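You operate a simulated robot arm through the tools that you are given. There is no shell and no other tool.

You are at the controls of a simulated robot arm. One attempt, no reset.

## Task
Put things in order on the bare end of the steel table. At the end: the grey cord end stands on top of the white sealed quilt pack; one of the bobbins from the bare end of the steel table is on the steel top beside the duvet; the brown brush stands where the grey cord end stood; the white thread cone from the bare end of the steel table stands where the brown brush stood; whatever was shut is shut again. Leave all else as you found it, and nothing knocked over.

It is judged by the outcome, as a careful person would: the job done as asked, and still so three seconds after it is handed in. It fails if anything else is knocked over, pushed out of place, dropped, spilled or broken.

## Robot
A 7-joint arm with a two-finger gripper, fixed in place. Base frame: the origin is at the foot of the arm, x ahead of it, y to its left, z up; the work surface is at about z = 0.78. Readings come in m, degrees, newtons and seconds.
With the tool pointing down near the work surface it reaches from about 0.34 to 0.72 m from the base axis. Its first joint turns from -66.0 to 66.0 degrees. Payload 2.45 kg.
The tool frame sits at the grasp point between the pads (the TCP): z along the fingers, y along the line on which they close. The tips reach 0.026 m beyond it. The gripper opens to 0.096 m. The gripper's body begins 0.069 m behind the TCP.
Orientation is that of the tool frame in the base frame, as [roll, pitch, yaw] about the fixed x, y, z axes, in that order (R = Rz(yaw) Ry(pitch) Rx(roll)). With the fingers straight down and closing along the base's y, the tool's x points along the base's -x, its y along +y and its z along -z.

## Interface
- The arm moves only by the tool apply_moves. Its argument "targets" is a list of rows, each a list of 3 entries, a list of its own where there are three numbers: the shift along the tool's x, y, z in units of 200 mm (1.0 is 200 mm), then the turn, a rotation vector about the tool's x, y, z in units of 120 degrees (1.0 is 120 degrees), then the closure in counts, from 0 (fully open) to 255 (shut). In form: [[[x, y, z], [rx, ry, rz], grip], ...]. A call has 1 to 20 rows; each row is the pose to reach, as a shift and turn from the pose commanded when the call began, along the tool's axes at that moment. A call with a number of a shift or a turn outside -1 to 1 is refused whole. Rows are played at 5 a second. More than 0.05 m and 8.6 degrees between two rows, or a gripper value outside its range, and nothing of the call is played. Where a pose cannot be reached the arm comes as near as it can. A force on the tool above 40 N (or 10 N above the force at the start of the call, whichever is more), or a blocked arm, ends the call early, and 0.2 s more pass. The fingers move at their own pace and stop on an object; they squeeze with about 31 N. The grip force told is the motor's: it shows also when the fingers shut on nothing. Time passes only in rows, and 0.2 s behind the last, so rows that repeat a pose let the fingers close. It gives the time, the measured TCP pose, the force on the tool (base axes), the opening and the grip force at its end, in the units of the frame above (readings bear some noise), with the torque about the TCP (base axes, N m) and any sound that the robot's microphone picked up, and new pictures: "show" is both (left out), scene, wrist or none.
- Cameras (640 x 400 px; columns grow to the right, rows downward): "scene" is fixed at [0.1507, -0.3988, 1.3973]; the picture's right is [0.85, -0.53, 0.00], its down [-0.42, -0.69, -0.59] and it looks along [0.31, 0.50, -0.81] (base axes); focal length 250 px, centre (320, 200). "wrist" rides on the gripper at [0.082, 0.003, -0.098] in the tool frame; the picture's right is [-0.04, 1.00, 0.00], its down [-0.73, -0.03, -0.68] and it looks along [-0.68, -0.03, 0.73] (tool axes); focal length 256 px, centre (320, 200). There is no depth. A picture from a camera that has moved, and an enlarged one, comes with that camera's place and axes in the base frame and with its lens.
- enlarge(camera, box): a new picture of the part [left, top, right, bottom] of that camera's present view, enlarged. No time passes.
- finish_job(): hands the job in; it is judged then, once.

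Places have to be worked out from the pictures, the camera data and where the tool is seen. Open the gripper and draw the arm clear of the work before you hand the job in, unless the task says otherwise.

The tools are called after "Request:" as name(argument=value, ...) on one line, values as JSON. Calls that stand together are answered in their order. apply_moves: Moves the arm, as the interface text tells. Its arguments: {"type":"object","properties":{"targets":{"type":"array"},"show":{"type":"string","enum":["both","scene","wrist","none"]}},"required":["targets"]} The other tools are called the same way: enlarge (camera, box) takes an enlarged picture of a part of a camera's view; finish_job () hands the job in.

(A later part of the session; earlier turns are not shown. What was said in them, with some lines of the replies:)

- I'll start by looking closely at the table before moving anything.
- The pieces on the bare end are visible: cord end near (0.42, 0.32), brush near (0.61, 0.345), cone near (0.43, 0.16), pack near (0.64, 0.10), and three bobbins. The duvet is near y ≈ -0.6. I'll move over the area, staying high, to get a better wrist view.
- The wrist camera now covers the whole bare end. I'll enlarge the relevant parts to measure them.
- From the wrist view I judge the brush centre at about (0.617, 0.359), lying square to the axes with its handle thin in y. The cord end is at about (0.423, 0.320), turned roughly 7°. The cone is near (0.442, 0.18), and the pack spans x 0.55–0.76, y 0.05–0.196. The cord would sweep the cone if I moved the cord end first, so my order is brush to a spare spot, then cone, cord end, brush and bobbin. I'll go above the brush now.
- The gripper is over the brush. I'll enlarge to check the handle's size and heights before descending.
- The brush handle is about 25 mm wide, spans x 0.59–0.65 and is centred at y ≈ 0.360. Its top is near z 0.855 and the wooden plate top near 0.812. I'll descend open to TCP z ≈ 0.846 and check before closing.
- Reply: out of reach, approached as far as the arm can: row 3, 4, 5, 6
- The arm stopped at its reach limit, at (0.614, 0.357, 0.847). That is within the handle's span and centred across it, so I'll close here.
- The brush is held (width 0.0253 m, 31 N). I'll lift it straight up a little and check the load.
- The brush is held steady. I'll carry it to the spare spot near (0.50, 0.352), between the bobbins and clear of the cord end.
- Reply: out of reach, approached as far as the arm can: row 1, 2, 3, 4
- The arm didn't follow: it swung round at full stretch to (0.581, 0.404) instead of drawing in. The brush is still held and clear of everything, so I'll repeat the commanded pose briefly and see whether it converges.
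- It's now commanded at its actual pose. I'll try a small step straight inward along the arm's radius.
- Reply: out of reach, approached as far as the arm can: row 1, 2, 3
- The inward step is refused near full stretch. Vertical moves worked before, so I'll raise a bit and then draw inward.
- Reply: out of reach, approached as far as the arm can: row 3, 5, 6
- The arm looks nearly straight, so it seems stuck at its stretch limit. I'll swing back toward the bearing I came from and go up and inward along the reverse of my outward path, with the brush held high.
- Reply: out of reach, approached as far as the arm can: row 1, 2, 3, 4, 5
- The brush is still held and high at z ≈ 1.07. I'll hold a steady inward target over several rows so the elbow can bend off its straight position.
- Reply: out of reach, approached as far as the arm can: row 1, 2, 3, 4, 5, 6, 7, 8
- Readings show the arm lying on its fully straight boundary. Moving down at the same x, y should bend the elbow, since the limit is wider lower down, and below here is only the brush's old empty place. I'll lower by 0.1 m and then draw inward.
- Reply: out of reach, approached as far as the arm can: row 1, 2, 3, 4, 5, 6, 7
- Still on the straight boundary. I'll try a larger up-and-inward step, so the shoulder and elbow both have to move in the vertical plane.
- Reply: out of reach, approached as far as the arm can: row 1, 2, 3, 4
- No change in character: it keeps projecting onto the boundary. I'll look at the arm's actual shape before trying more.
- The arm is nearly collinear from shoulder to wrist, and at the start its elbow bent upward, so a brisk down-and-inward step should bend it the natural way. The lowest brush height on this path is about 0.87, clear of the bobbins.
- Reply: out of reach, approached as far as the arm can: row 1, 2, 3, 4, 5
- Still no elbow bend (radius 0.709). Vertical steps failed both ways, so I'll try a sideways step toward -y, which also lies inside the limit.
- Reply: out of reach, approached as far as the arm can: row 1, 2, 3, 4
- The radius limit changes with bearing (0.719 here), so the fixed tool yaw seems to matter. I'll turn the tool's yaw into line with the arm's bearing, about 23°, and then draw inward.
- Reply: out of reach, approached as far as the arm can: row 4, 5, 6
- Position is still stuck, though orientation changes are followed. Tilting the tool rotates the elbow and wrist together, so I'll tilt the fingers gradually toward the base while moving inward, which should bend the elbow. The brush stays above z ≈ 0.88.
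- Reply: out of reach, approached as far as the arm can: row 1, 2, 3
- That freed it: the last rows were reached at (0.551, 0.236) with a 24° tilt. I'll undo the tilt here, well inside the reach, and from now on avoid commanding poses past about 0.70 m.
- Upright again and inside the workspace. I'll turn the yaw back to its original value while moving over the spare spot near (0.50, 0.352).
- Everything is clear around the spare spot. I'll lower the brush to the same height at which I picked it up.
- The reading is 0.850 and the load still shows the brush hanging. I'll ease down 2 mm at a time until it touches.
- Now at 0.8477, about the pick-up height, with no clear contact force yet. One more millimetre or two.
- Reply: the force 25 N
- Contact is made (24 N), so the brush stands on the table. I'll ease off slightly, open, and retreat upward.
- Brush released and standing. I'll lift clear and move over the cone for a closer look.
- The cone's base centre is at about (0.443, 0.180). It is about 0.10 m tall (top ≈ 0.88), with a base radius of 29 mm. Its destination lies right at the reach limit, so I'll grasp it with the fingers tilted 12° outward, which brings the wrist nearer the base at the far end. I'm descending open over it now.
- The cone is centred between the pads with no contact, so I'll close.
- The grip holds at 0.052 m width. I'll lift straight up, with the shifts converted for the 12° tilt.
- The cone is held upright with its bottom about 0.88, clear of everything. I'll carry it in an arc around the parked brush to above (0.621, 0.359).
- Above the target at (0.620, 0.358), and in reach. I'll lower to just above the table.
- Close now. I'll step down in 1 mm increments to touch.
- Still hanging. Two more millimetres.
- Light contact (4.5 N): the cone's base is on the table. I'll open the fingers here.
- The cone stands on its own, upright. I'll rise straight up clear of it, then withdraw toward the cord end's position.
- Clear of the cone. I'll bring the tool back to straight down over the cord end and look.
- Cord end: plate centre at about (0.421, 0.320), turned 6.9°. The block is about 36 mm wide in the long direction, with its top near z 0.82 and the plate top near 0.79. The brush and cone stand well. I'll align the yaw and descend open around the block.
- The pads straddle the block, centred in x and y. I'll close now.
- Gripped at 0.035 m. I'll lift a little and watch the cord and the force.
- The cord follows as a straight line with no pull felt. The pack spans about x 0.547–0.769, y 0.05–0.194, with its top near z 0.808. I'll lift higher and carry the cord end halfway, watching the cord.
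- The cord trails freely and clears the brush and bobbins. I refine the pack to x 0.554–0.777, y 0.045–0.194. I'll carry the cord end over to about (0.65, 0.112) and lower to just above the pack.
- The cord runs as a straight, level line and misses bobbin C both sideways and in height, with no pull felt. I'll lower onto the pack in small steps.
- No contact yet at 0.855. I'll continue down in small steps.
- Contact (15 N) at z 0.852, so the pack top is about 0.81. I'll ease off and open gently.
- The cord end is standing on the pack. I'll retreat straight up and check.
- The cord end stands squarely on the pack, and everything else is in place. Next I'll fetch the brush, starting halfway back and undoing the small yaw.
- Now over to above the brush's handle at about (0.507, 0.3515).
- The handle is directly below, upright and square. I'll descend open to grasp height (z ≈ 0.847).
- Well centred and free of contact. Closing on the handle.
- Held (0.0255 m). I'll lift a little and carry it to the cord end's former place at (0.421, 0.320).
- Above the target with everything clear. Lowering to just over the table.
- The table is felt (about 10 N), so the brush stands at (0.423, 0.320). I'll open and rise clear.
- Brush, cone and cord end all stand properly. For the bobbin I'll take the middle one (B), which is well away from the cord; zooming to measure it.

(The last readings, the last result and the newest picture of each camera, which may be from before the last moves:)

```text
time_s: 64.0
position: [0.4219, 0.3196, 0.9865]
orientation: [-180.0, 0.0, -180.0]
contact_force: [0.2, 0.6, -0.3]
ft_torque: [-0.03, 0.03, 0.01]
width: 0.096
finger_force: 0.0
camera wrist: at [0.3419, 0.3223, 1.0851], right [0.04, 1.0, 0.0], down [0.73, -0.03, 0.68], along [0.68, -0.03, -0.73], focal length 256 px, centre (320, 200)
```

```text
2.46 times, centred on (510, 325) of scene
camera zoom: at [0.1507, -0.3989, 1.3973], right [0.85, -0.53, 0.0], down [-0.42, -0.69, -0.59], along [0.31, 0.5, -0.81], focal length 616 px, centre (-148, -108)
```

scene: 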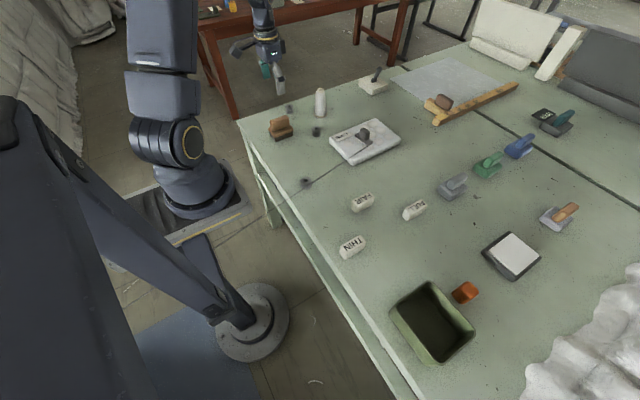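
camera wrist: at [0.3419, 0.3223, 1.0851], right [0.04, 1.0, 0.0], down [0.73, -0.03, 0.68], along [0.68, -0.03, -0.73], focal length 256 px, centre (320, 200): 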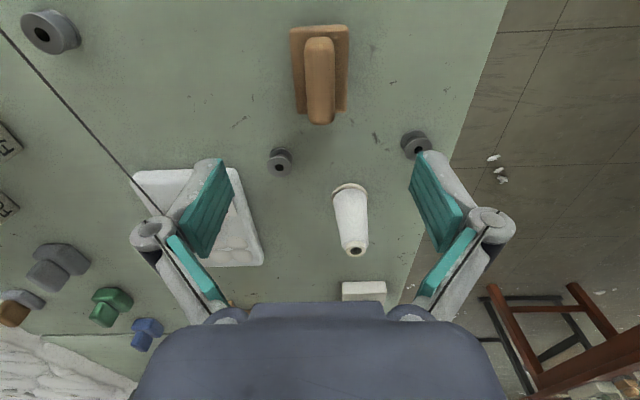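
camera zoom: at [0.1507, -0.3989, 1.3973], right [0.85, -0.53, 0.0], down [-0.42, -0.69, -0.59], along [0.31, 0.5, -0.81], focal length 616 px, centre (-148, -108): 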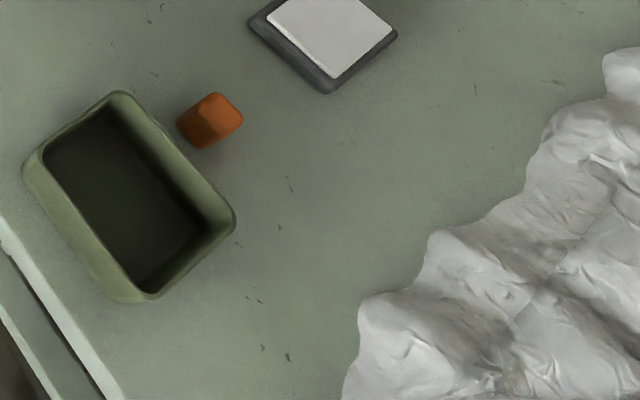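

Bobbin B: centre (0.5415, 0.260), radius 17 mm, height about 25 mm. I'll move over it with the gripper half-open, to stay clear of the pack's corner, and descend partway.

Request:
apply_moves(targets=[[[-0.2, -0.1, 0], [0, 0, 0], 95], [[-0.4, -0.2, 0], [0, 0, 0], 95], [[-0.598, -0.298, 0], [0, 0, 0], 95], [[-0.598, -0.298, 0.2], [0, 0, 0], 95], [[-0.598, -0.298, 0.4], [0, 0, 0], 95], [[-0.598, -0.298, 0.6], [0, 0, 0], 95], [[-0.598, -0.298, 0.7], [0, 0, 0], 95], [[-0.598, -0.298, 0.7], [0, 0, 0], 95]], show="both")

Request:
enlarge(camera="wrist", box=[220, 90, 420, 230])

```text
time_s: 65.8
position: [0.5414, 0.2598, 0.8467]
orientation: [-180.0, 0.0, -179.9]
contact_force: [-0.1, -0.6, 0.8]
ft_torque: [-0.02, 0.01, -0.01]
width: 0.0602
finger_force: 0.1
camera wrist: at [0.4604, 0.2628, 0.944], right [0.04, 1.0, 0.0], down [0.73, -0.03, 0.68], along [0.68, -0.03, -0.73], focal length 256 px, centre (320, 200)
```

scene: 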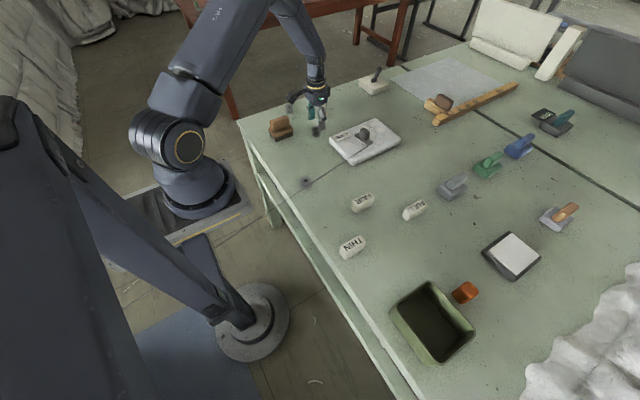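
wrist: 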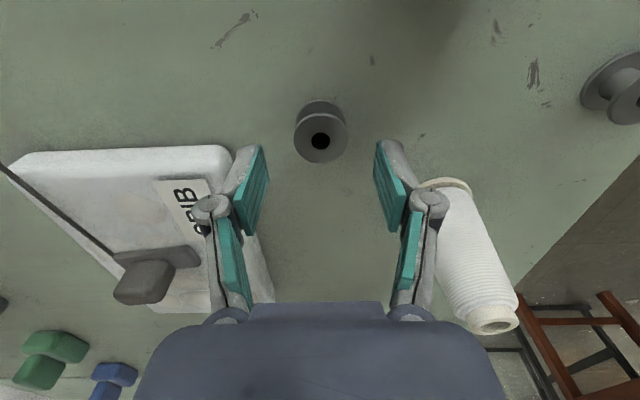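

```text
2.86 times, centred on (320, 160) of wrist
camera zoom: at [0.4604, 0.2628, 0.944], right [0.04, 1.0, 0.0], down [0.73, -0.03, 0.68], along [0.68, -0.03, -0.73], focal length 731 px, centre (320, 314)
```

zoom: 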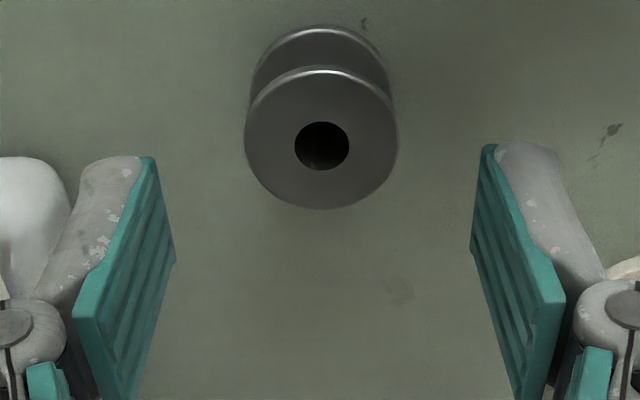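

Exactly centred. Descending the last 35 mm to the grasp height.

Request:
apply_moves(targets=[[[0, 0, 0.08], [0, 0, 0], 95], [[0, 0, 0.14], [0, 0, 0], 95], [[0, 0, 0.17], [0, 0, 0], 95], [[0, 0, 0.17], [0, 0, 0], 95]], show="none")

```text
time_s: 66.8
position: [0.5418, 0.2581, 0.8111]
orientation: [-179.9, 0.0, -179.8]
contact_force: [-0.5, -0.8, -0.3]
ft_torque: [0.0, 0.02, -0.01]
width: 0.0601
finger_force: 0.1
```

Tips are just above the table with no contact. Closing on the bobbin.

Request:
apply_moves(targets=[[[0, 0, 0], [0, 0, 0], 255], [[0, 0, 0], [0, 0, 0], 255], [[0, 0, 0], [0, 0, 0], 255], [[0, 0, 0], [0, 0, 0], 255], [[0, 0, 0], [0, 0, 0], 255]], show="wrist")

```text
time_s: 68.0
position: [0.5415, 0.2606, 0.8128]
orientation: [-179.9, -0.1, 179.9]
contact_force: [0.3, -0.3, 0.7]
ft_torque: [-0.01, 0.0, 0.02]
width: 0.0325
finger_force: 30.7
camera wrist: at [0.4608, 0.2632, 0.9107], right [0.04, 1.0, 0.0], down [0.73, -0.03, 0.68], along [0.68, -0.03, -0.73], focal length 256 px, centre (320, 200)
```

wrist: 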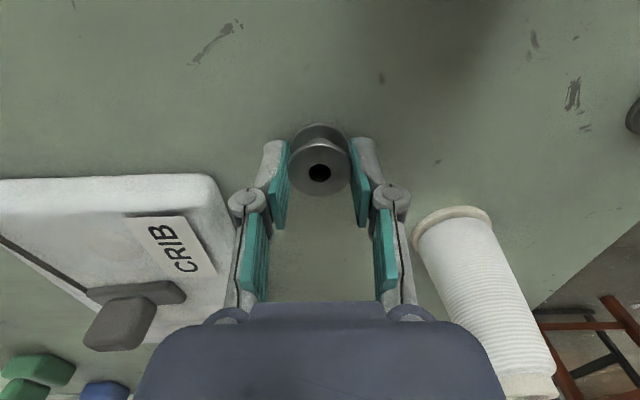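

Bobbin B is gripped (0.0325 m). Its destination by the duvet is near the reach limit: the readings put the shoulder axis around x ≈ 0.11, with about 0.62 m of reach. So I'll re-grip it here with the fingers tilted 20° outward, so it can be set down flat over there.

Request:
apply_moves(targets=[[[0, 0, 0], [0, 0, 0], 95], [[0, 0, 0], [0, 0, 0], 95], [[0, 0, 0], [0, 0, 0], 95], [[0, 0, -0.012], [0, 0, 0], 95], [[0, 0, -0.012], [0, -0.055, 0], 95], [[0, 0, -0.012], [0, -0.11, 0], 95], [[0, 0, -0.012], [0, -0.1667, 0], 95], [[0, 0, -0.012], [0, -0.1667, 0], 95]], show="both")

Request:
enlarge(camera="scene", box=[250, 70, 370, 170])

```text
time_s: 69.8
position: [0.5412, 0.2614, 0.8156]
orientation: [-179.9, 20.2, -180.0]
contact_force: [0.2, 0.7, -0.6]
ft_torque: [0.0, 0.05, 0.04]
width: 0.06
finger_force: 0.0
camera wrist: at [0.4321, 0.2635, 0.879], right [0.04, 1.0, 0.01], down [0.46, -0.03, 0.89], along [0.89, -0.03, -0.46], focal length 256 px, centre (320, 200)
```

scene: 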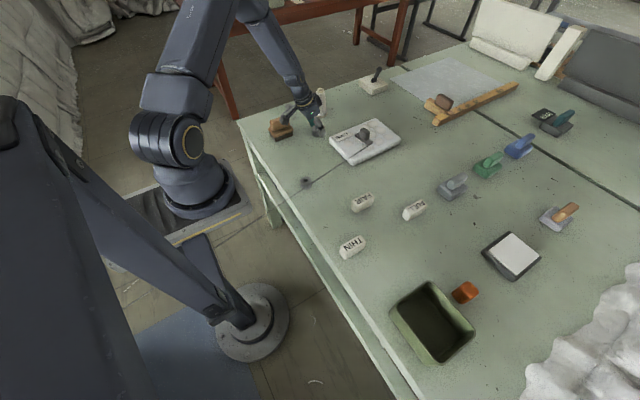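
wrist: 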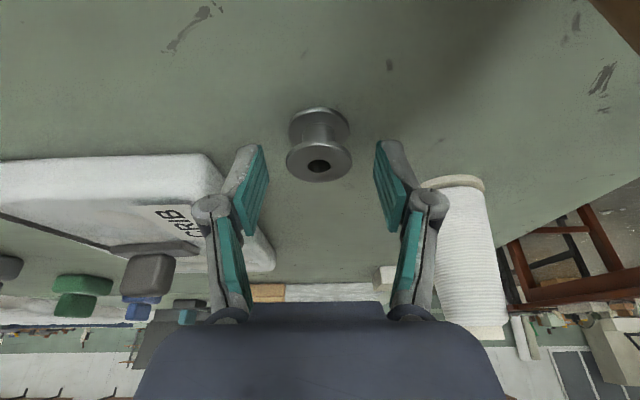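

```text
4.00 times, centred on (310, 120) of scene
camera zoom: at [0.1507, -0.3988, 1.3973], right [0.85, -0.53, 0.0], down [-0.42, -0.69, -0.59], along [0.31, 0.5, -0.81], focal length 1001 px, centre (360, 520)
```

zoom: 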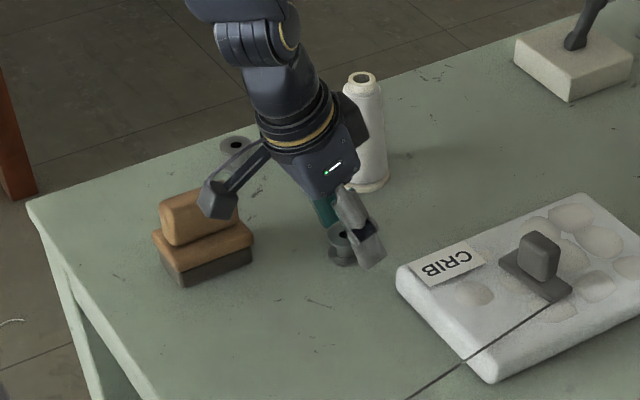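

Tilted 20° with the bobbin centred and no contact. Closing again.

Request:
apply_moves(targets=[[[0, 0, 0], [0, 0, 0], 255], [[0, 0, 0], [0, 0, 0], 255], [[0, 0, 0], [0, 0, 0], 255], [[0, 0, 0], [0, 0, 0], 255], [[0, 0, 0], [0, 0, 0], 255]], show="none")

```text
time_s: 71.0
position: [0.5417, 0.2608, 0.8156]
orientation: [180.0, 20.1, 179.9]
contact_force: [-0.7, -0.2, 1.9]
ft_torque: [-0.01, 0.0, -0.01]
width: 0.0322
finger_force: 31.4
```

Held at 0.032 m. I'll lift straight up 0.15 m and start moving toward -y, passing above everything.

Request:
apply_moves(targets=[[[-0.051, 0, -0.141], [0, 0, 0], 255], [[-0.129, 0, -0.352], [0, 0, 0], 255], [[-0.206, 0, -0.563], [0, 0, 0], 255], [[-0.257, 0, -0.704], [0, 0, 0], 255], [[-0.257, -0.225, -0.704], [0, 0, 0], 255], [[-0.257, -0.45, -0.704], [0, 0, 0], 255], [[-0.257, -0.675, -0.704], [0, 0, 0], 255], [[-0.257, -0.9, -0.704], [0, 0, 0], 255], [[-0.257, -0.9, -0.704], [0, 0, 0], 255]], show="both")

```text
time_s: 73.0
position: [0.5409, 0.0806, 0.9624]
orientation: [-179.9, 20.0, -179.9]
contact_force: [-0.1, 0.3, -0.5]
ft_torque: [0.0, 0.01, 0.03]
width: 0.0323
finger_force: 31.4
camera wrist: at [0.4319, 0.0834, 1.0283], right [0.04, 1.0, 0.01], down [0.46, -0.03, 0.89], along [0.89, -0.03, -0.46], focal length 256 px, centre (320, 200)
```

scene: 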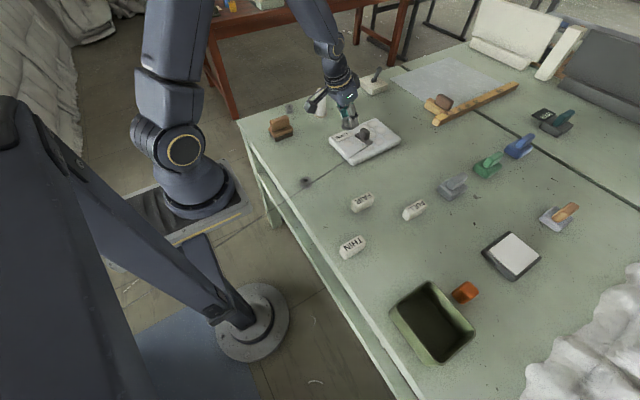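
wrist: 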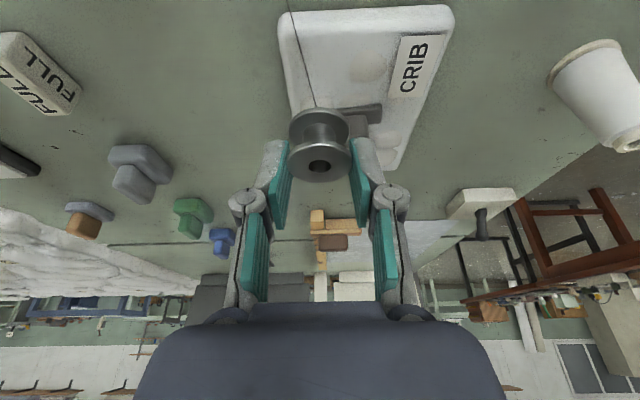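

The bobbin is upright in the grip. Continuing toward the duvet at this height while turning the yaw gradually with the arm's bearing.

Request:
apply_moves(targets=[[[0.047, -0.245, -0.017], [0.0143, 0, 0.039], 255], [[0.094, -0.49, -0.034], [0.0286, 0, 0.078], 255], [[0.141, -0.735, -0.051], [0.0429, 0, 0.117], 255], [[0.188, -0.98, -0.0686], [0.0572, 0, 0.1565], 255], [[0.188, -0.98, -0.0686], [0.0572, 0, 0.1565], 255]], show="both")

```text
time_s: 74.2
position: [0.5015, -0.1162, 0.9667]
orientation: [180.0, 20.0, 160.0]
contact_force: [0.1, -0.1, -1.5]
ft_torque: [0.01, 0.02, 0.02]
width: 0.0321
finger_force: 30.9
camera wrist: at [0.4004, -0.0757, 1.0303], right [0.38, 0.93, 0.01], down [0.42, -0.18, 0.89], along [0.83, -0.33, -0.46], focal length 256 px, centre (320, 200)
```

scene: 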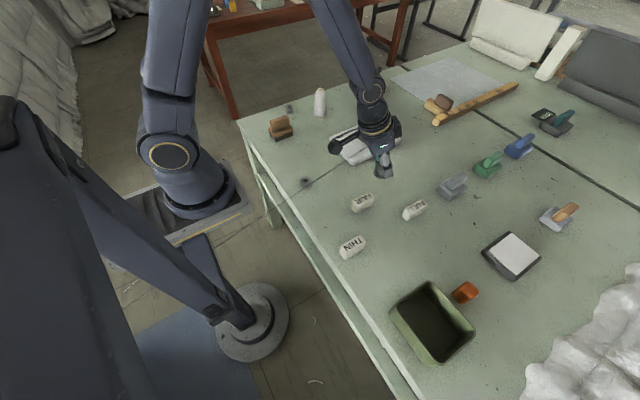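
wrist: 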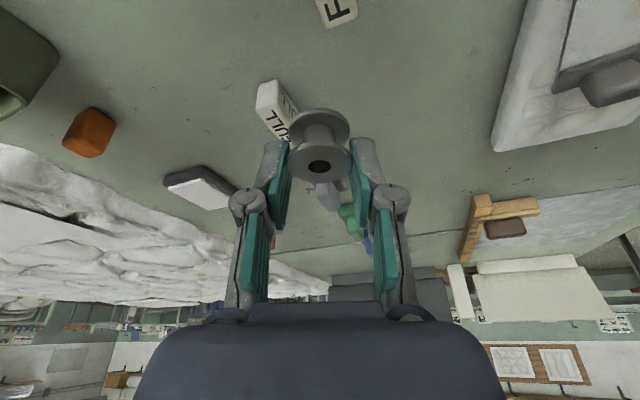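

Now past the middle, with the duvet and tray coming into view. Moving on to about (0.47, -0.30) with another 20° of yaw.

Request:
apply_moves(targets=[[[-0.041, -0.23, 0.015], [0.0143, 0, 0.039], 255], [[-0.082, -0.46, 0.03], [0.0286, 0, 0.078], 255], [[-0.124, -0.69, 0.045], [0.0429, 0, 0.117], 255], [[-0.165, -0.92, 0.06], [0.0572, 0, 0.1565], 255], [[-0.165, -0.92, 0.06], [0.0572, 0, 0.1565], 255]], show="both")

```text
time_s: 75.4
position: [0.4731, -0.3004, 0.9658]
orientation: [-180.0, 20.1, 140.0]
contact_force: [0.5, 0.0, 0.0]
ft_torque: [-0.03, -0.04, -0.01]
width: 0.0322
finger_force: 30.5
camera wrist: at [0.3912, -0.2275, 1.0298], right [0.67, 0.74, 0.01], down [0.33, -0.32, 0.89], along [0.66, -0.59, -0.46], focal length 256 px, centre (320, 200)
```

scene: 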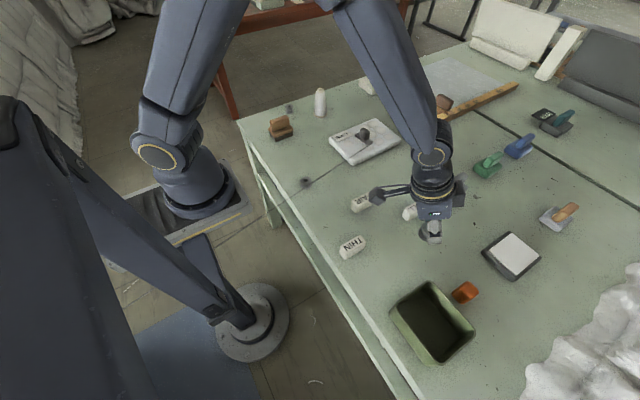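
wrist: 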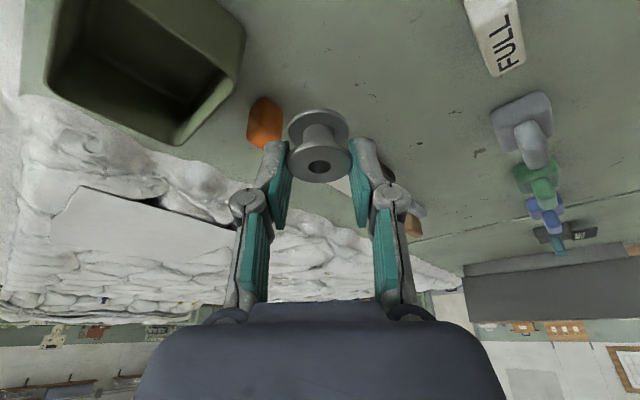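

Request:
enlarge(camera="wrist", box=[0, 0, 320, 220])

Request:
enlarge(camera="scene", box=[370, 230, 560, 400])

```text
1.82 times, centred on (160, 110) of wrist
camera zoom: at [0.3912, -0.2275, 1.0298], right [0.67, 0.74, 0.01], down [0.33, -0.32, 0.89], along [0.66, -0.59, -0.46], focal length 465 px, centre (611, 364)
```

zoom: 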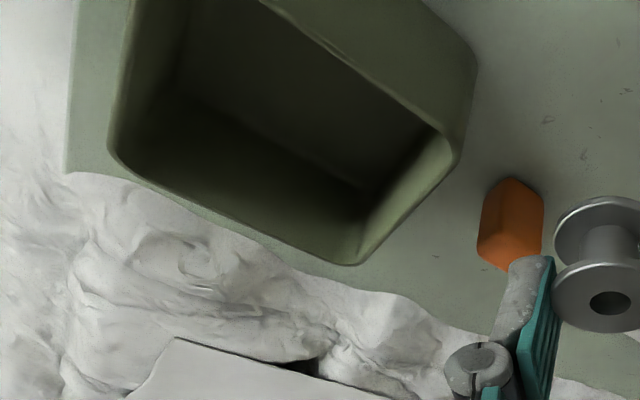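

```text
2.35 times, centred on (465, 315) of scene
camera zoom: at [0.1507, -0.3989, 1.3973], right [0.85, -0.53, 0.0], down [-0.42, -0.69, -0.59], along [0.31, 0.5, -0.81], focal length 589 px, centre (-21, -71)
```

zoom: 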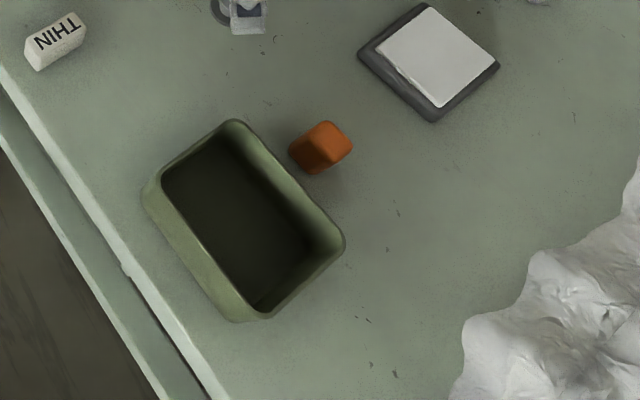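

From this view the tray spans x 0.345–0.456, y -0.507 to -0.374, with its rim near z 0.835. The orange block is at (0.53, -0.447) and the duvet's edge at y ≈ -0.60 to -0.63. I aim to set the bobbin at about (0.485, -0.535), open steel close to the duvet, and will go most of the way first to check the reach.

Request:
apply_moves(targets=[[[-0.117, -0.144, 0.07], [0.0072, 0, 0.0196], 255], [[-0.234, -0.288, 0.139], [0.0143, 0, 0.0391], 255], [[-0.351, -0.431, 0.208], [0.0215, 0, 0.0587], 255], [[-0.468, -0.575, 0.278], [0.0286, 0, 0.0783], 255], [[-0.584, -0.718, 0.347], [0.0429, 0, 0.1174], 255], [[-0.584, -0.718, 0.347], [0.0429, 0, 0.1174], 255]], show="both")

```text
time_s: 76.8
position: [0.4822, -0.4956, 0.9388]
orientation: [-179.9, 20.0, 124.9]
contact_force: [0.0, 0.2, 0.3]
ft_torque: [0.02, -0.01, 0.01]
width: 0.032
finger_force: 30.9
camera wrist: at [0.4225, -0.4043, 1.004], right [0.84, 0.54, 0.01], down [0.24, -0.39, 0.89], along [0.49, -0.74, -0.46], focal length 256 px, centre (320, 200)
```

scene: 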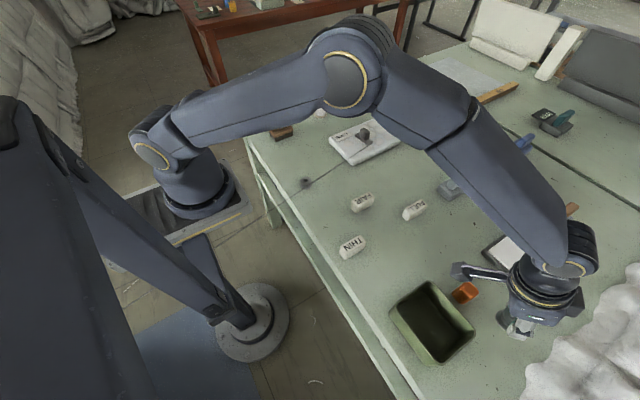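
wrist: 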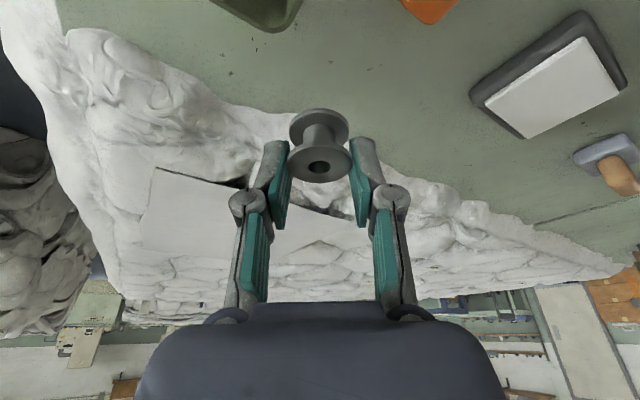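

In this view the duvet's edge here is at y ≈ -0.615, and the reach is fine so far. I'll go to about (0.485, -0.54) and lower to z ≈ 0.84.

Request:
apply_moves(targets=[[[-0.09, -0.058, 0.033], [0, 0, 0], 255], [[-0.1785, -0.1155, 0.065], [0, 0, 0], 255], [[-0.11, -0.1155, 0.253], [0, 0, 0], 255], [[-0.0413, -0.1155, 0.4406], [0, 0, 0], 255], [[-0.007, -0.1155, 0.5345], [0, 0, 0], 255], [[-0.007, -0.1155, 0.5345], [0, 0, 0], 255]], show="both")

```text
time_s: 78.2
position: [0.4844, -0.5413, 0.8409]
orientation: [-179.9, 20.1, 125.0]
contact_force: [0.2, 0.8, -0.3]
ft_torque: [-0.01, -0.04, 0.02]
width: 0.0321
finger_force: 30.8
camera wrist: at [0.4259, -0.4488, 0.904], right [0.84, 0.54, 0.01], down [0.24, -0.39, 0.89], along [0.49, -0.74, -0.46], focal length 256 px, centre (320, 200)
```

scene: 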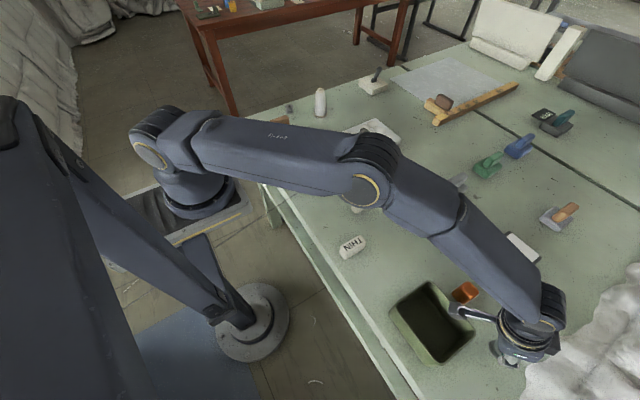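
wrist: 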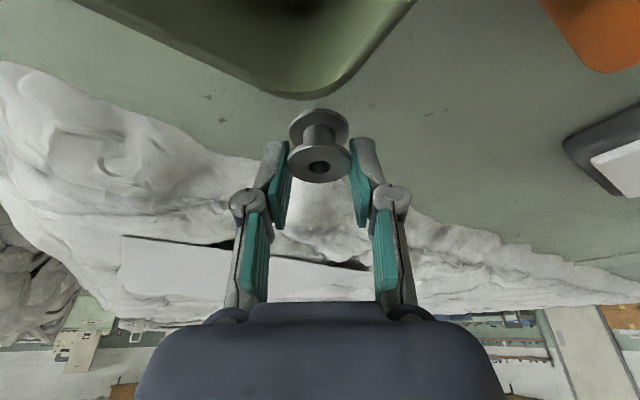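

Reach is fine at (0.484, -0.541, 0.841). The tray rim is about z 0.83, well below the camera and gripper. Lowering to just above the steel.

Request:
apply_moves(targets=[[[0.019, 0, 0.052], [0, 0, 0], 255], [[0.0377, 0, 0.1033], [0, 0, 0], 255], [[0.0377, 0, 0.1033], [0, 0, 0], 255]], show="wrist")

```text
time_s: 79.0
position: [0.4859, -0.5414, 0.8173]
orientation: [-179.9, 20.1, 125.2]
contact_force: [0.6, -0.5, 0.1]
ft_torque: [0.0, 0.02, 0.01]
width: 0.0324
finger_force: 31.4
camera wrist: at [0.4259, -0.4487, 0.8818], right [0.84, 0.54, 0.01], down [0.24, -0.39, 0.89], along [0.49, -0.74, -0.46], focal length 256 px, centre (320, 200)
```

wrist: 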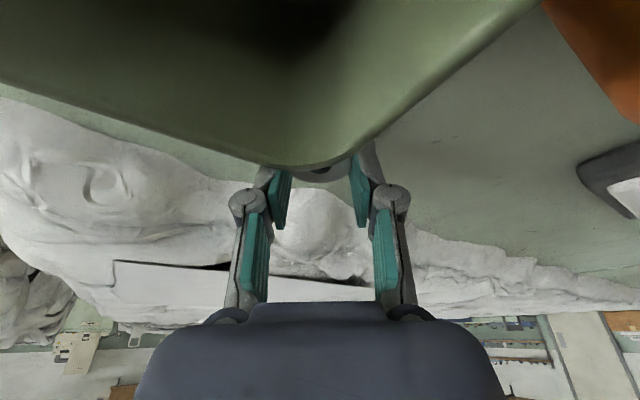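

The tray rim is taller than I judged: comparing the two views puts its corner at about (0.446, -0.475, 0.86), just below the wrist camera. Nothing has touched. I'll rise, turn the tool a bit more so the camera sits beside the tray rather than over it, and shift to about (0.50, -0.525).

Request:
apply_moves(targets=[[[-0.043, 0, -0.117], [0, 0, 0], 255], [[-0.0858, 0, -0.2348], [0, 0, 0], 255], [[-0.0745, 0.0526, -0.239], [0.0243, 0, 0.0665], 255], [[-0.0632, 0.1052, -0.2431], [0.0486, 0, 0.133], 255], [[-0.0632, 0.1052, -0.2431], [0.0486, 0, 0.133], 255]], show="both")

Request:
enlarge(camera="scene", box=[380, 250, 600, 400])

```text
time_s: 80.2
position: [0.4995, -0.5241, 0.8678]
orientation: [-179.9, 20.0, 107.9]
contact_force: [-0.2, -0.6, -0.9]
ft_torque: [-0.02, -0.01, 0.02]
width: 0.0326
finger_force: 31.4
camera wrist: at [0.4698, -0.4185, 0.9322], right [0.96, 0.27, 0.01], down [0.11, -0.44, 0.89], along [0.25, -0.85, -0.46], focal length 256 px, centre (320, 200)
```

scene: 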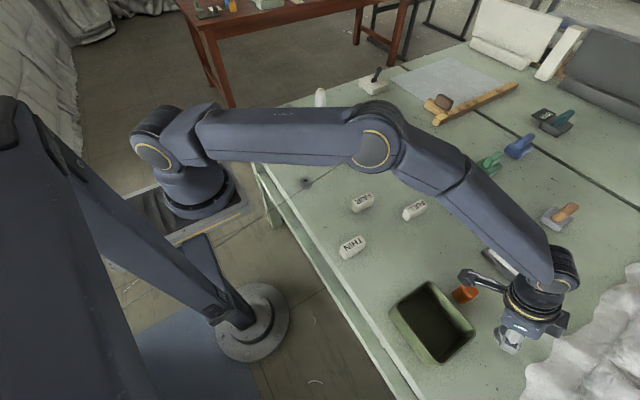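
wrist: 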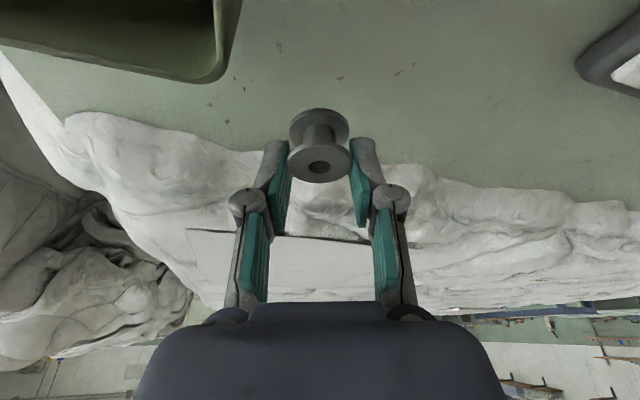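

```text
2.67 times, centred on (490, 325) of scene
camera zoom: at [0.1508, -0.3988, 1.3973], right [0.85, -0.53, 0.0], down [-0.42, -0.69, -0.59], along [0.31, 0.5, -0.81], focal length 667 px, centre (-133, -133)
```

zoom: 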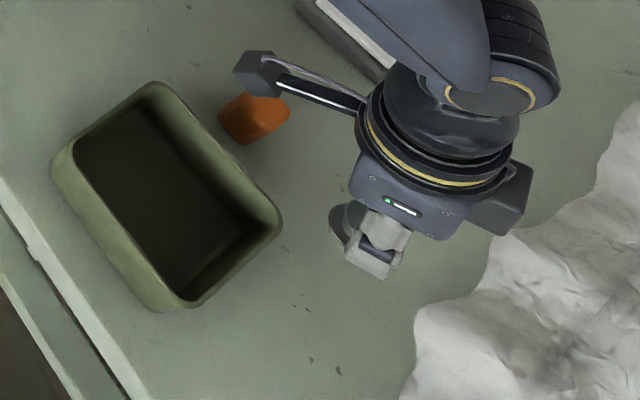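

The camera is now beside the tray, and the spot below at (0.50, -0.524) is open steel with the duvet's edge at y ≈ -0.615. Lowering to just above the surface.

Request:
apply_moves(targets=[[[0.043, 0, 0.117], [0, 0, 0], 255], [[0.072, 0, 0.197], [0, 0, 0], 255], [[0.083, 0, 0.228], [0, 0, 0], 255], [[0.083, 0, 0.228], [0, 0, 0], 255]], show="both")

```text
time_s: 81.2
position: [0.5001, -0.5245, 0.8185]
orientation: [-179.9, 20.0, 108.1]
contact_force: [-0.5, -0.1, -0.4]
ft_torque: [-0.01, 0.02, 0.01]
width: 0.0325
finger_force: 31.1
camera wrist: at [0.4699, -0.4187, 0.883], right [0.96, 0.27, 0.01], down [0.11, -0.44, 0.89], along [0.25, -0.85, -0.46], focal length 256 px, centre (320, 200)
```

scene: 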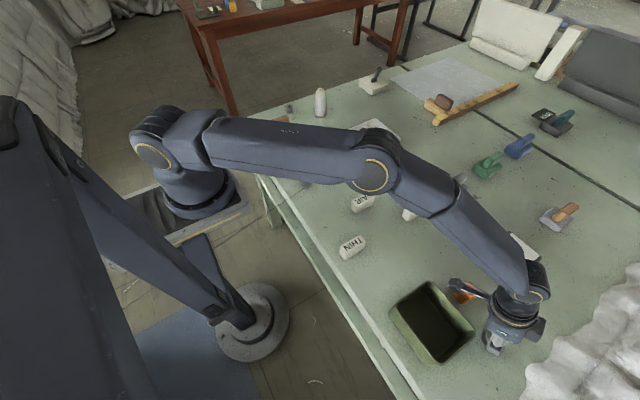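
wrist: 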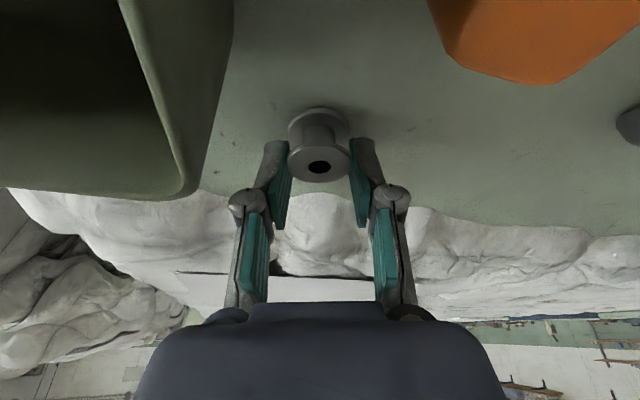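

All clear. Easing down the last couple of millimetres until the bobbin touches.

Request:
apply_moves(targets=[[[0.0026, 0, 0.007], [0, 0, 0], 255], [[0.0043, 0, 0.0117], [0, 0, 0], 255], [[0.0043, 0, 0.0117], [0, 0, 0], 255]], show="none")

```text
time_s: 82.0
position: [0.4997, -0.5244, 0.8173]
orientation: [-179.9, 20.0, 108.1]
contact_force: [-0.3, -0.3, -0.6]
ft_torque: [0.02, 0.0, 0.0]
width: 0.0323
finger_force: 31.1
```

Request:
apply_moves(targets=[[[0.0017, 0, 0.0047], [0, 0, 0], 255], [[0.0034, 0, 0.0094], [0, 0, 0], 255], [[0.0034, 0, 0.0094], [0, 0, 0], 255]], show="none")

```text
time_s: 82.8
position: [0.5, -0.5258, 0.8148]
orientation: [180.0, 20.1, 108.1]
contact_force: [-0.9, 1.1, 4.3]
ft_torque: [0.07, 0.0, 0.01]
width: 0.0323
finger_force: 31.2
```

Light contact (4 N): the bobbin is resting on the steel. Opening the fingers moderately.

Request:
apply_moves(targets=[[[0, 0, 0], [0, 0, 0], 150], [[0, 0, 0], [0, 0, 0], 110], [[0, 0, 0], [0, 0, 0], 95], [[0, 0, 0], [0, 0, 0], 95], [[0, 0, 0], [0, 0, 0], 95]], show="wrist")

```text
time_s: 84.0
position: [0.4995, -0.5233, 0.8139]
orientation: [-179.9, 20.0, 108.0]
contact_force: [0.1, 0.0, -0.6]
ft_torque: [0.02, 0.0, -0.01]
width: 0.0603
finger_force: 0.1
camera wrist: at [0.4697, -0.4189, 0.8786], right [0.96, 0.27, 0.01], down [0.11, -0.44, 0.89], along [0.25, -0.85, -0.46], focal length 256 px, centre (320, 200)
```

wrist: 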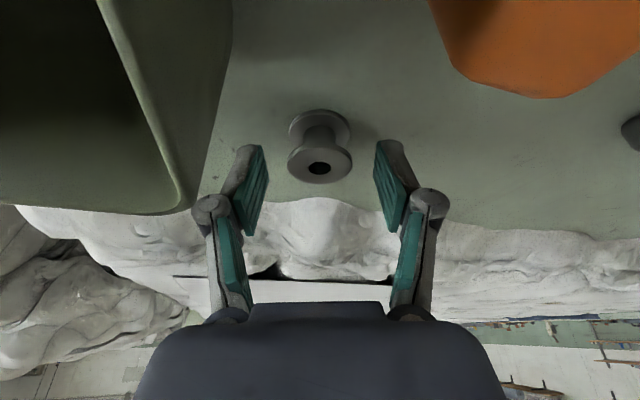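

The bobbin stands flat and free. Rising straight up.

Request:
apply_moves(targets=[[[-0.034, 0, -0.094], [0, 0, 0], 95], [[-0.103, 0, -0.282], [0, 0, 0], 95], [[-0.171, 0, -0.47], [0, 0, 0], 95], [[-0.24, 0, -0.657], [0, 0, 0], 95], [[-0.24, 0, -0.657], [0, 0, 0], 95]], show="both")

```text
time_s: 85.2
position: [0.4993, -0.5249, 0.9547]
orientation: [-179.8, 19.9, 108.2]
contact_force: [-0.8, 0.1, -0.7]
ft_torque: [0.05, 0.0, -0.04]
width: 0.0602
finger_force: 0.1
camera wrist: at [0.4696, -0.4194, 1.0183], right [0.96, 0.27, 0.01], down [0.11, -0.44, 0.89], along [0.25, -0.85, -0.46], focal length 256 px, centre (320, 200)
```

scene: 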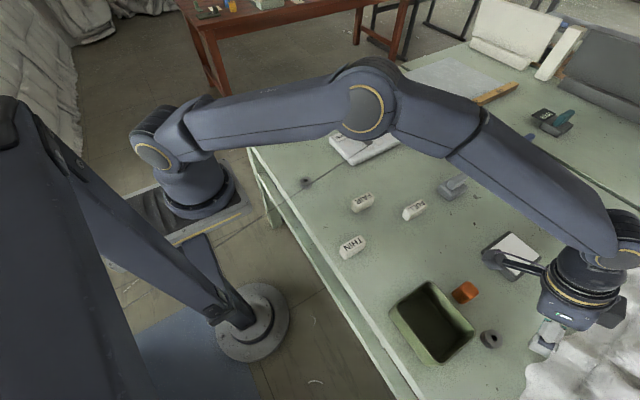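
wrist: 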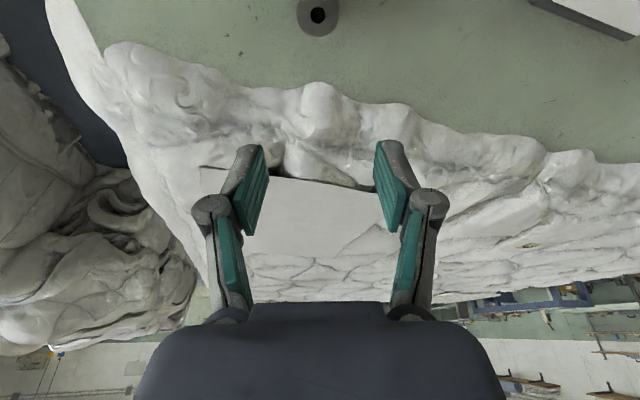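

The bobbin stands on the steel at about (0.50, -0.525), roughly 6 cm from the duvet's edge. I'll draw the arm back and up toward the middle so the whole bare end can be checked.

Request:
apply_moves(targets=[[[0.151, -0.001, -0.14], [-0.0114, 0, -0.0313], 0], [[0.301, -0.003, -0.28], [-0.0229, 0, -0.0626], 0], [[0.452, -0.004, -0.421], [-0.0343, 0, -0.0939], 0], [[0.603, -0.006, -0.561], [-0.0458, 0, -0.1252], 0], [[0.7535, -0.007, -0.701], [-0.0572, 0, -0.1565], 0], [[0.7535, -0.007, -0.701], [-0.0572, 0, -0.1565], 0]], show="both")

```text
time_s: 86.6
position: [0.4397, -0.3456, 1.0333]
orientation: [-179.9, 20.0, 128.2]
contact_force: [0.1, 0.0, -0.5]
ft_torque: [0.04, 0.02, -0.01]
width: 0.0959
finger_force: 0.0
camera wrist: at [0.3748, -0.257, 1.0984], right [0.81, 0.59, 0.01], down [0.26, -0.38, 0.89], along [0.53, -0.72, -0.46], focal length 256 px, centre (320, 200)
```

scene: 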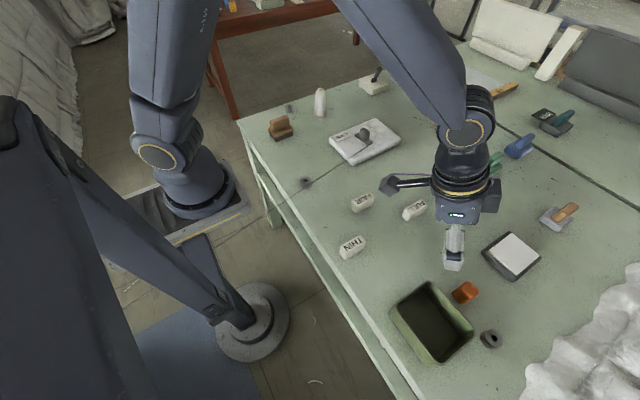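
wrist: 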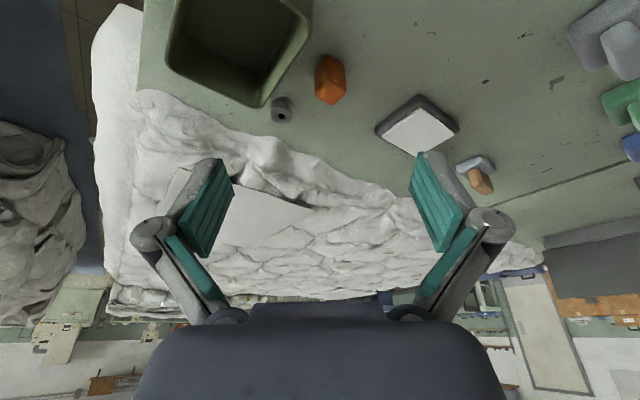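

Request:
enlarge(camera="wrist", box=[130, 20, 420, 220])

Request:
enlarge(camera="scene", box=[220, 70, 420, 260])

Request:
enlarge(camera="scene", box=[380, 220, 640, 400])

```text
2.00 times, centred on (275, 120) of wrist
camera zoom: at [0.3748, -0.257, 1.0984], right [0.81, 0.59, 0.01], down [0.26, -0.38, 0.89], along [0.53, -0.72, -0.46], focal length 512 px, centre (410, 360)
```

zoom: 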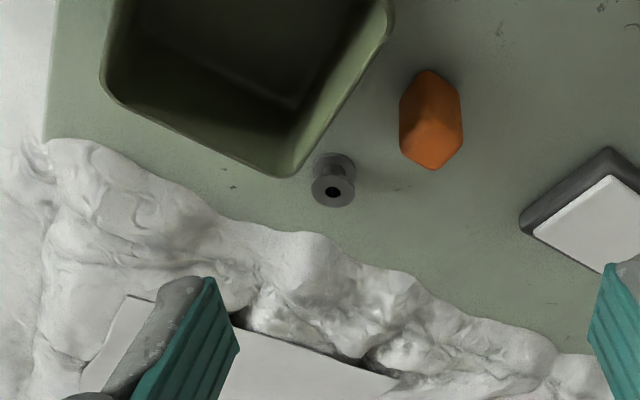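

```text
2.11 times, centred on (320, 165) of scene
camera zoom: at [0.1507, -0.3988, 1.3973], right [0.85, -0.53, 0.0], down [-0.42, -0.69, -0.59], along [0.31, 0.5, -0.81], focal length 527 px, centre (320, 274)
```

zoom: 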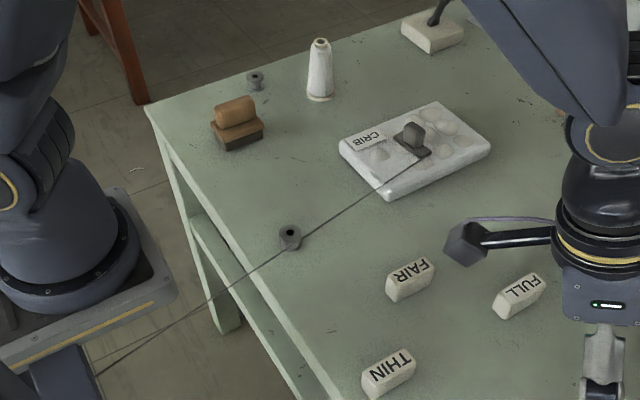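

```text
2.22 times, centred on (510, 310) of scene
camera zoom: at [0.1507, -0.3988, 1.3973], right [0.85, -0.53, 0.0], down [-0.42, -0.69, -0.59], along [0.31, 0.5, -0.81], focal length 556 px, centre (-102, -44)
```

zoom: 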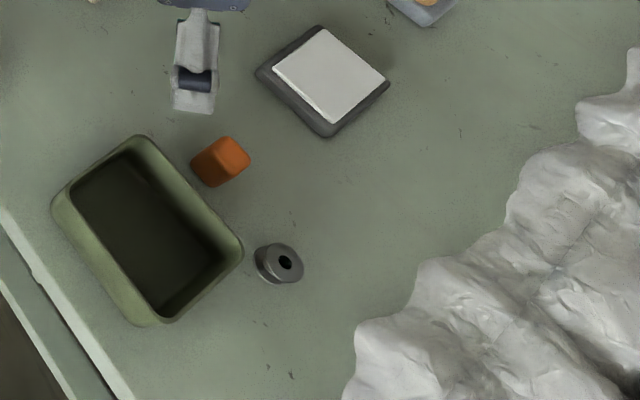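

All in order: cord end on the pack, brush at the cord end's old place, cone at the brush's old place, bobbin upright beside the duvet, and the other bobbins, blocks, pack and tray unmoved. I'll straighten the tool and park the arm high and clear.

Request:
apply_moves(targets=[[[0.165, 0.076, -0.114], [0, 0.033, 0], 0], [[0.331, 0.152, -0.227], [0, 0.067, 0], 0], [[0.4965, 0.228, -0.341], [0, 0.1, 0], 0], [[0.662, 0.304, -0.455], [0, 0.133, 0], 0], [[0.8275, 0.3795, -0.5685], [0, 0.1667, 0], 0], [[0.8275, 0.3795, -0.5685], [0, 0.1667, 0], 0]], show="both")

Request:
enlarge(camera="scene", box=[220, 60, 460, 220])

Request:
enlarge(camera="scene", box=[330, 180, 640, 400])

```text
time_s: 88.0
position: [0.3811, -0.1437, 1.0848]
orientation: [-179.9, -0.2, 128.1]
contact_force: [-0.2, 0.3, -0.1]
ft_torque: [0.01, 0.01, 0.0]
width: 0.0962
finger_force: 0.0
camera wrist: at [0.3333, -0.0778, 1.183], right [0.81, 0.58, 0.0], down [0.43, -0.6, 0.68], along [0.4, -0.55, -0.73], focal length 256 px, centre (320, 200)
```

scene: 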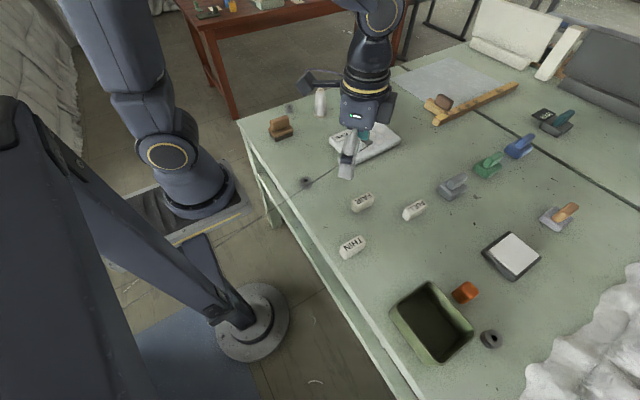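
wrist: 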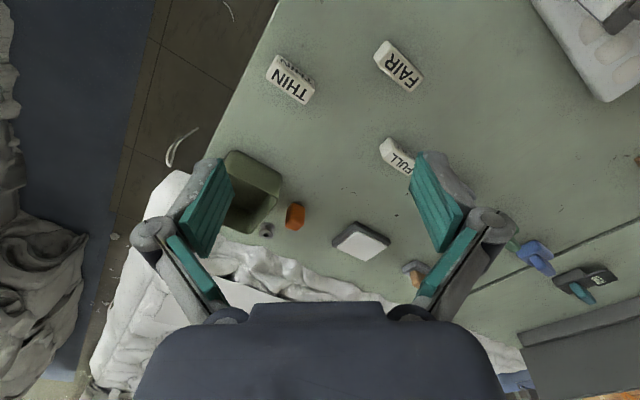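

```text
2.50 times, centred on (340, 140) of scene
camera zoom: at [0.1507, -0.3988, 1.3973], right [0.85, -0.53, 0.0], down [-0.42, -0.69, -0.59], along [0.31, 0.5, -0.81], focal length 625 px, centre (270, 350)
```

zoom: 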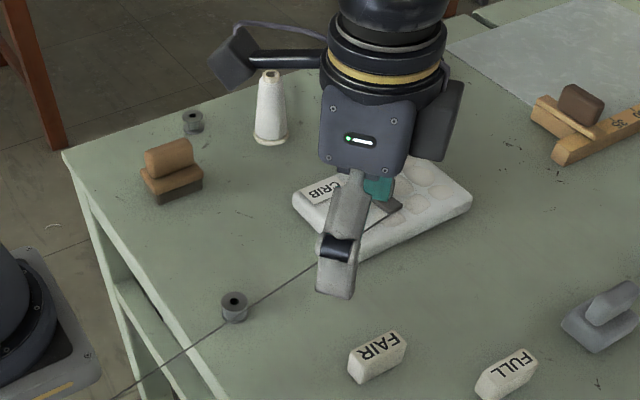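

```text
1.82 times, centred on (485, 290) of scene
camera zoom: at [0.1507, -0.3988, 1.3973], right [0.85, -0.53, 0.0], down [-0.42, -0.69, -0.59], along [0.31, 0.5, -0.81], focal length 455 px, centre (20, 36)
```

zoom: 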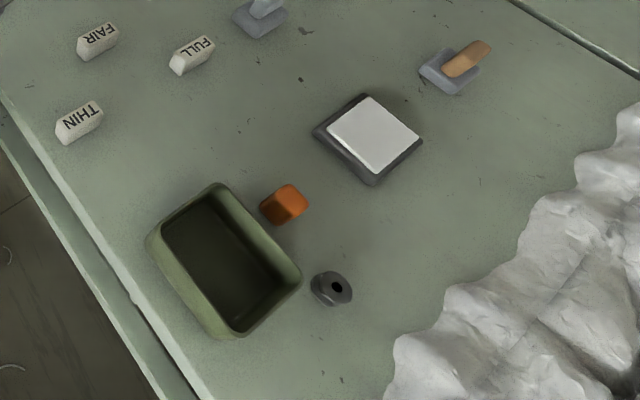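

The gripper is open and the arm is parked at z ≈ 1.08, clear of everything. The last pictures show all items standing where asked, with nothing else disturbed and nothing opened, so I'm handing the job in.

Request:
finish_job()

```text
The job is handed in.
```

I've handed in the job, and the last pictures showed everything standing where you asked. Positions are in metres in the base frame, judged from the camera views and arm readings.

| Item | Where it ended up |
|---|---|
| Grey cord end | On top of the white sealed quilt pack, at about (0.65, 0.11). The cord trails freely back across the table. |
| Brown brush | Where the cord end stood, at about (0.42, 0.32). |
| White thread cone | Where the brush stood, at about (0.62, 0.36). |
| Middle bobbin | Upright on the steel beside the duvet, at about (0.50, -0.525). |

- **Bobbin spacing:** it sits roughly 6–7 cm from the duvet's edge, which is slightly farther than its gap to the green tray (about 5 cm). That spot is near the limit of the arm's reach, so I left it there.
- **Reach problem:** early on, with the brush in hand, the arm locked at full stretch and swung about before I freed it. It stayed in the air the whole time, and nothing was touched or dropped.
- **Everything else:** I opened nothing, so there was nothing to shut again. The pack, the tray, the other two bobbins and the rest of the items look unmoved in the pictures.

The gripper is open and the arm is parked high and clear.
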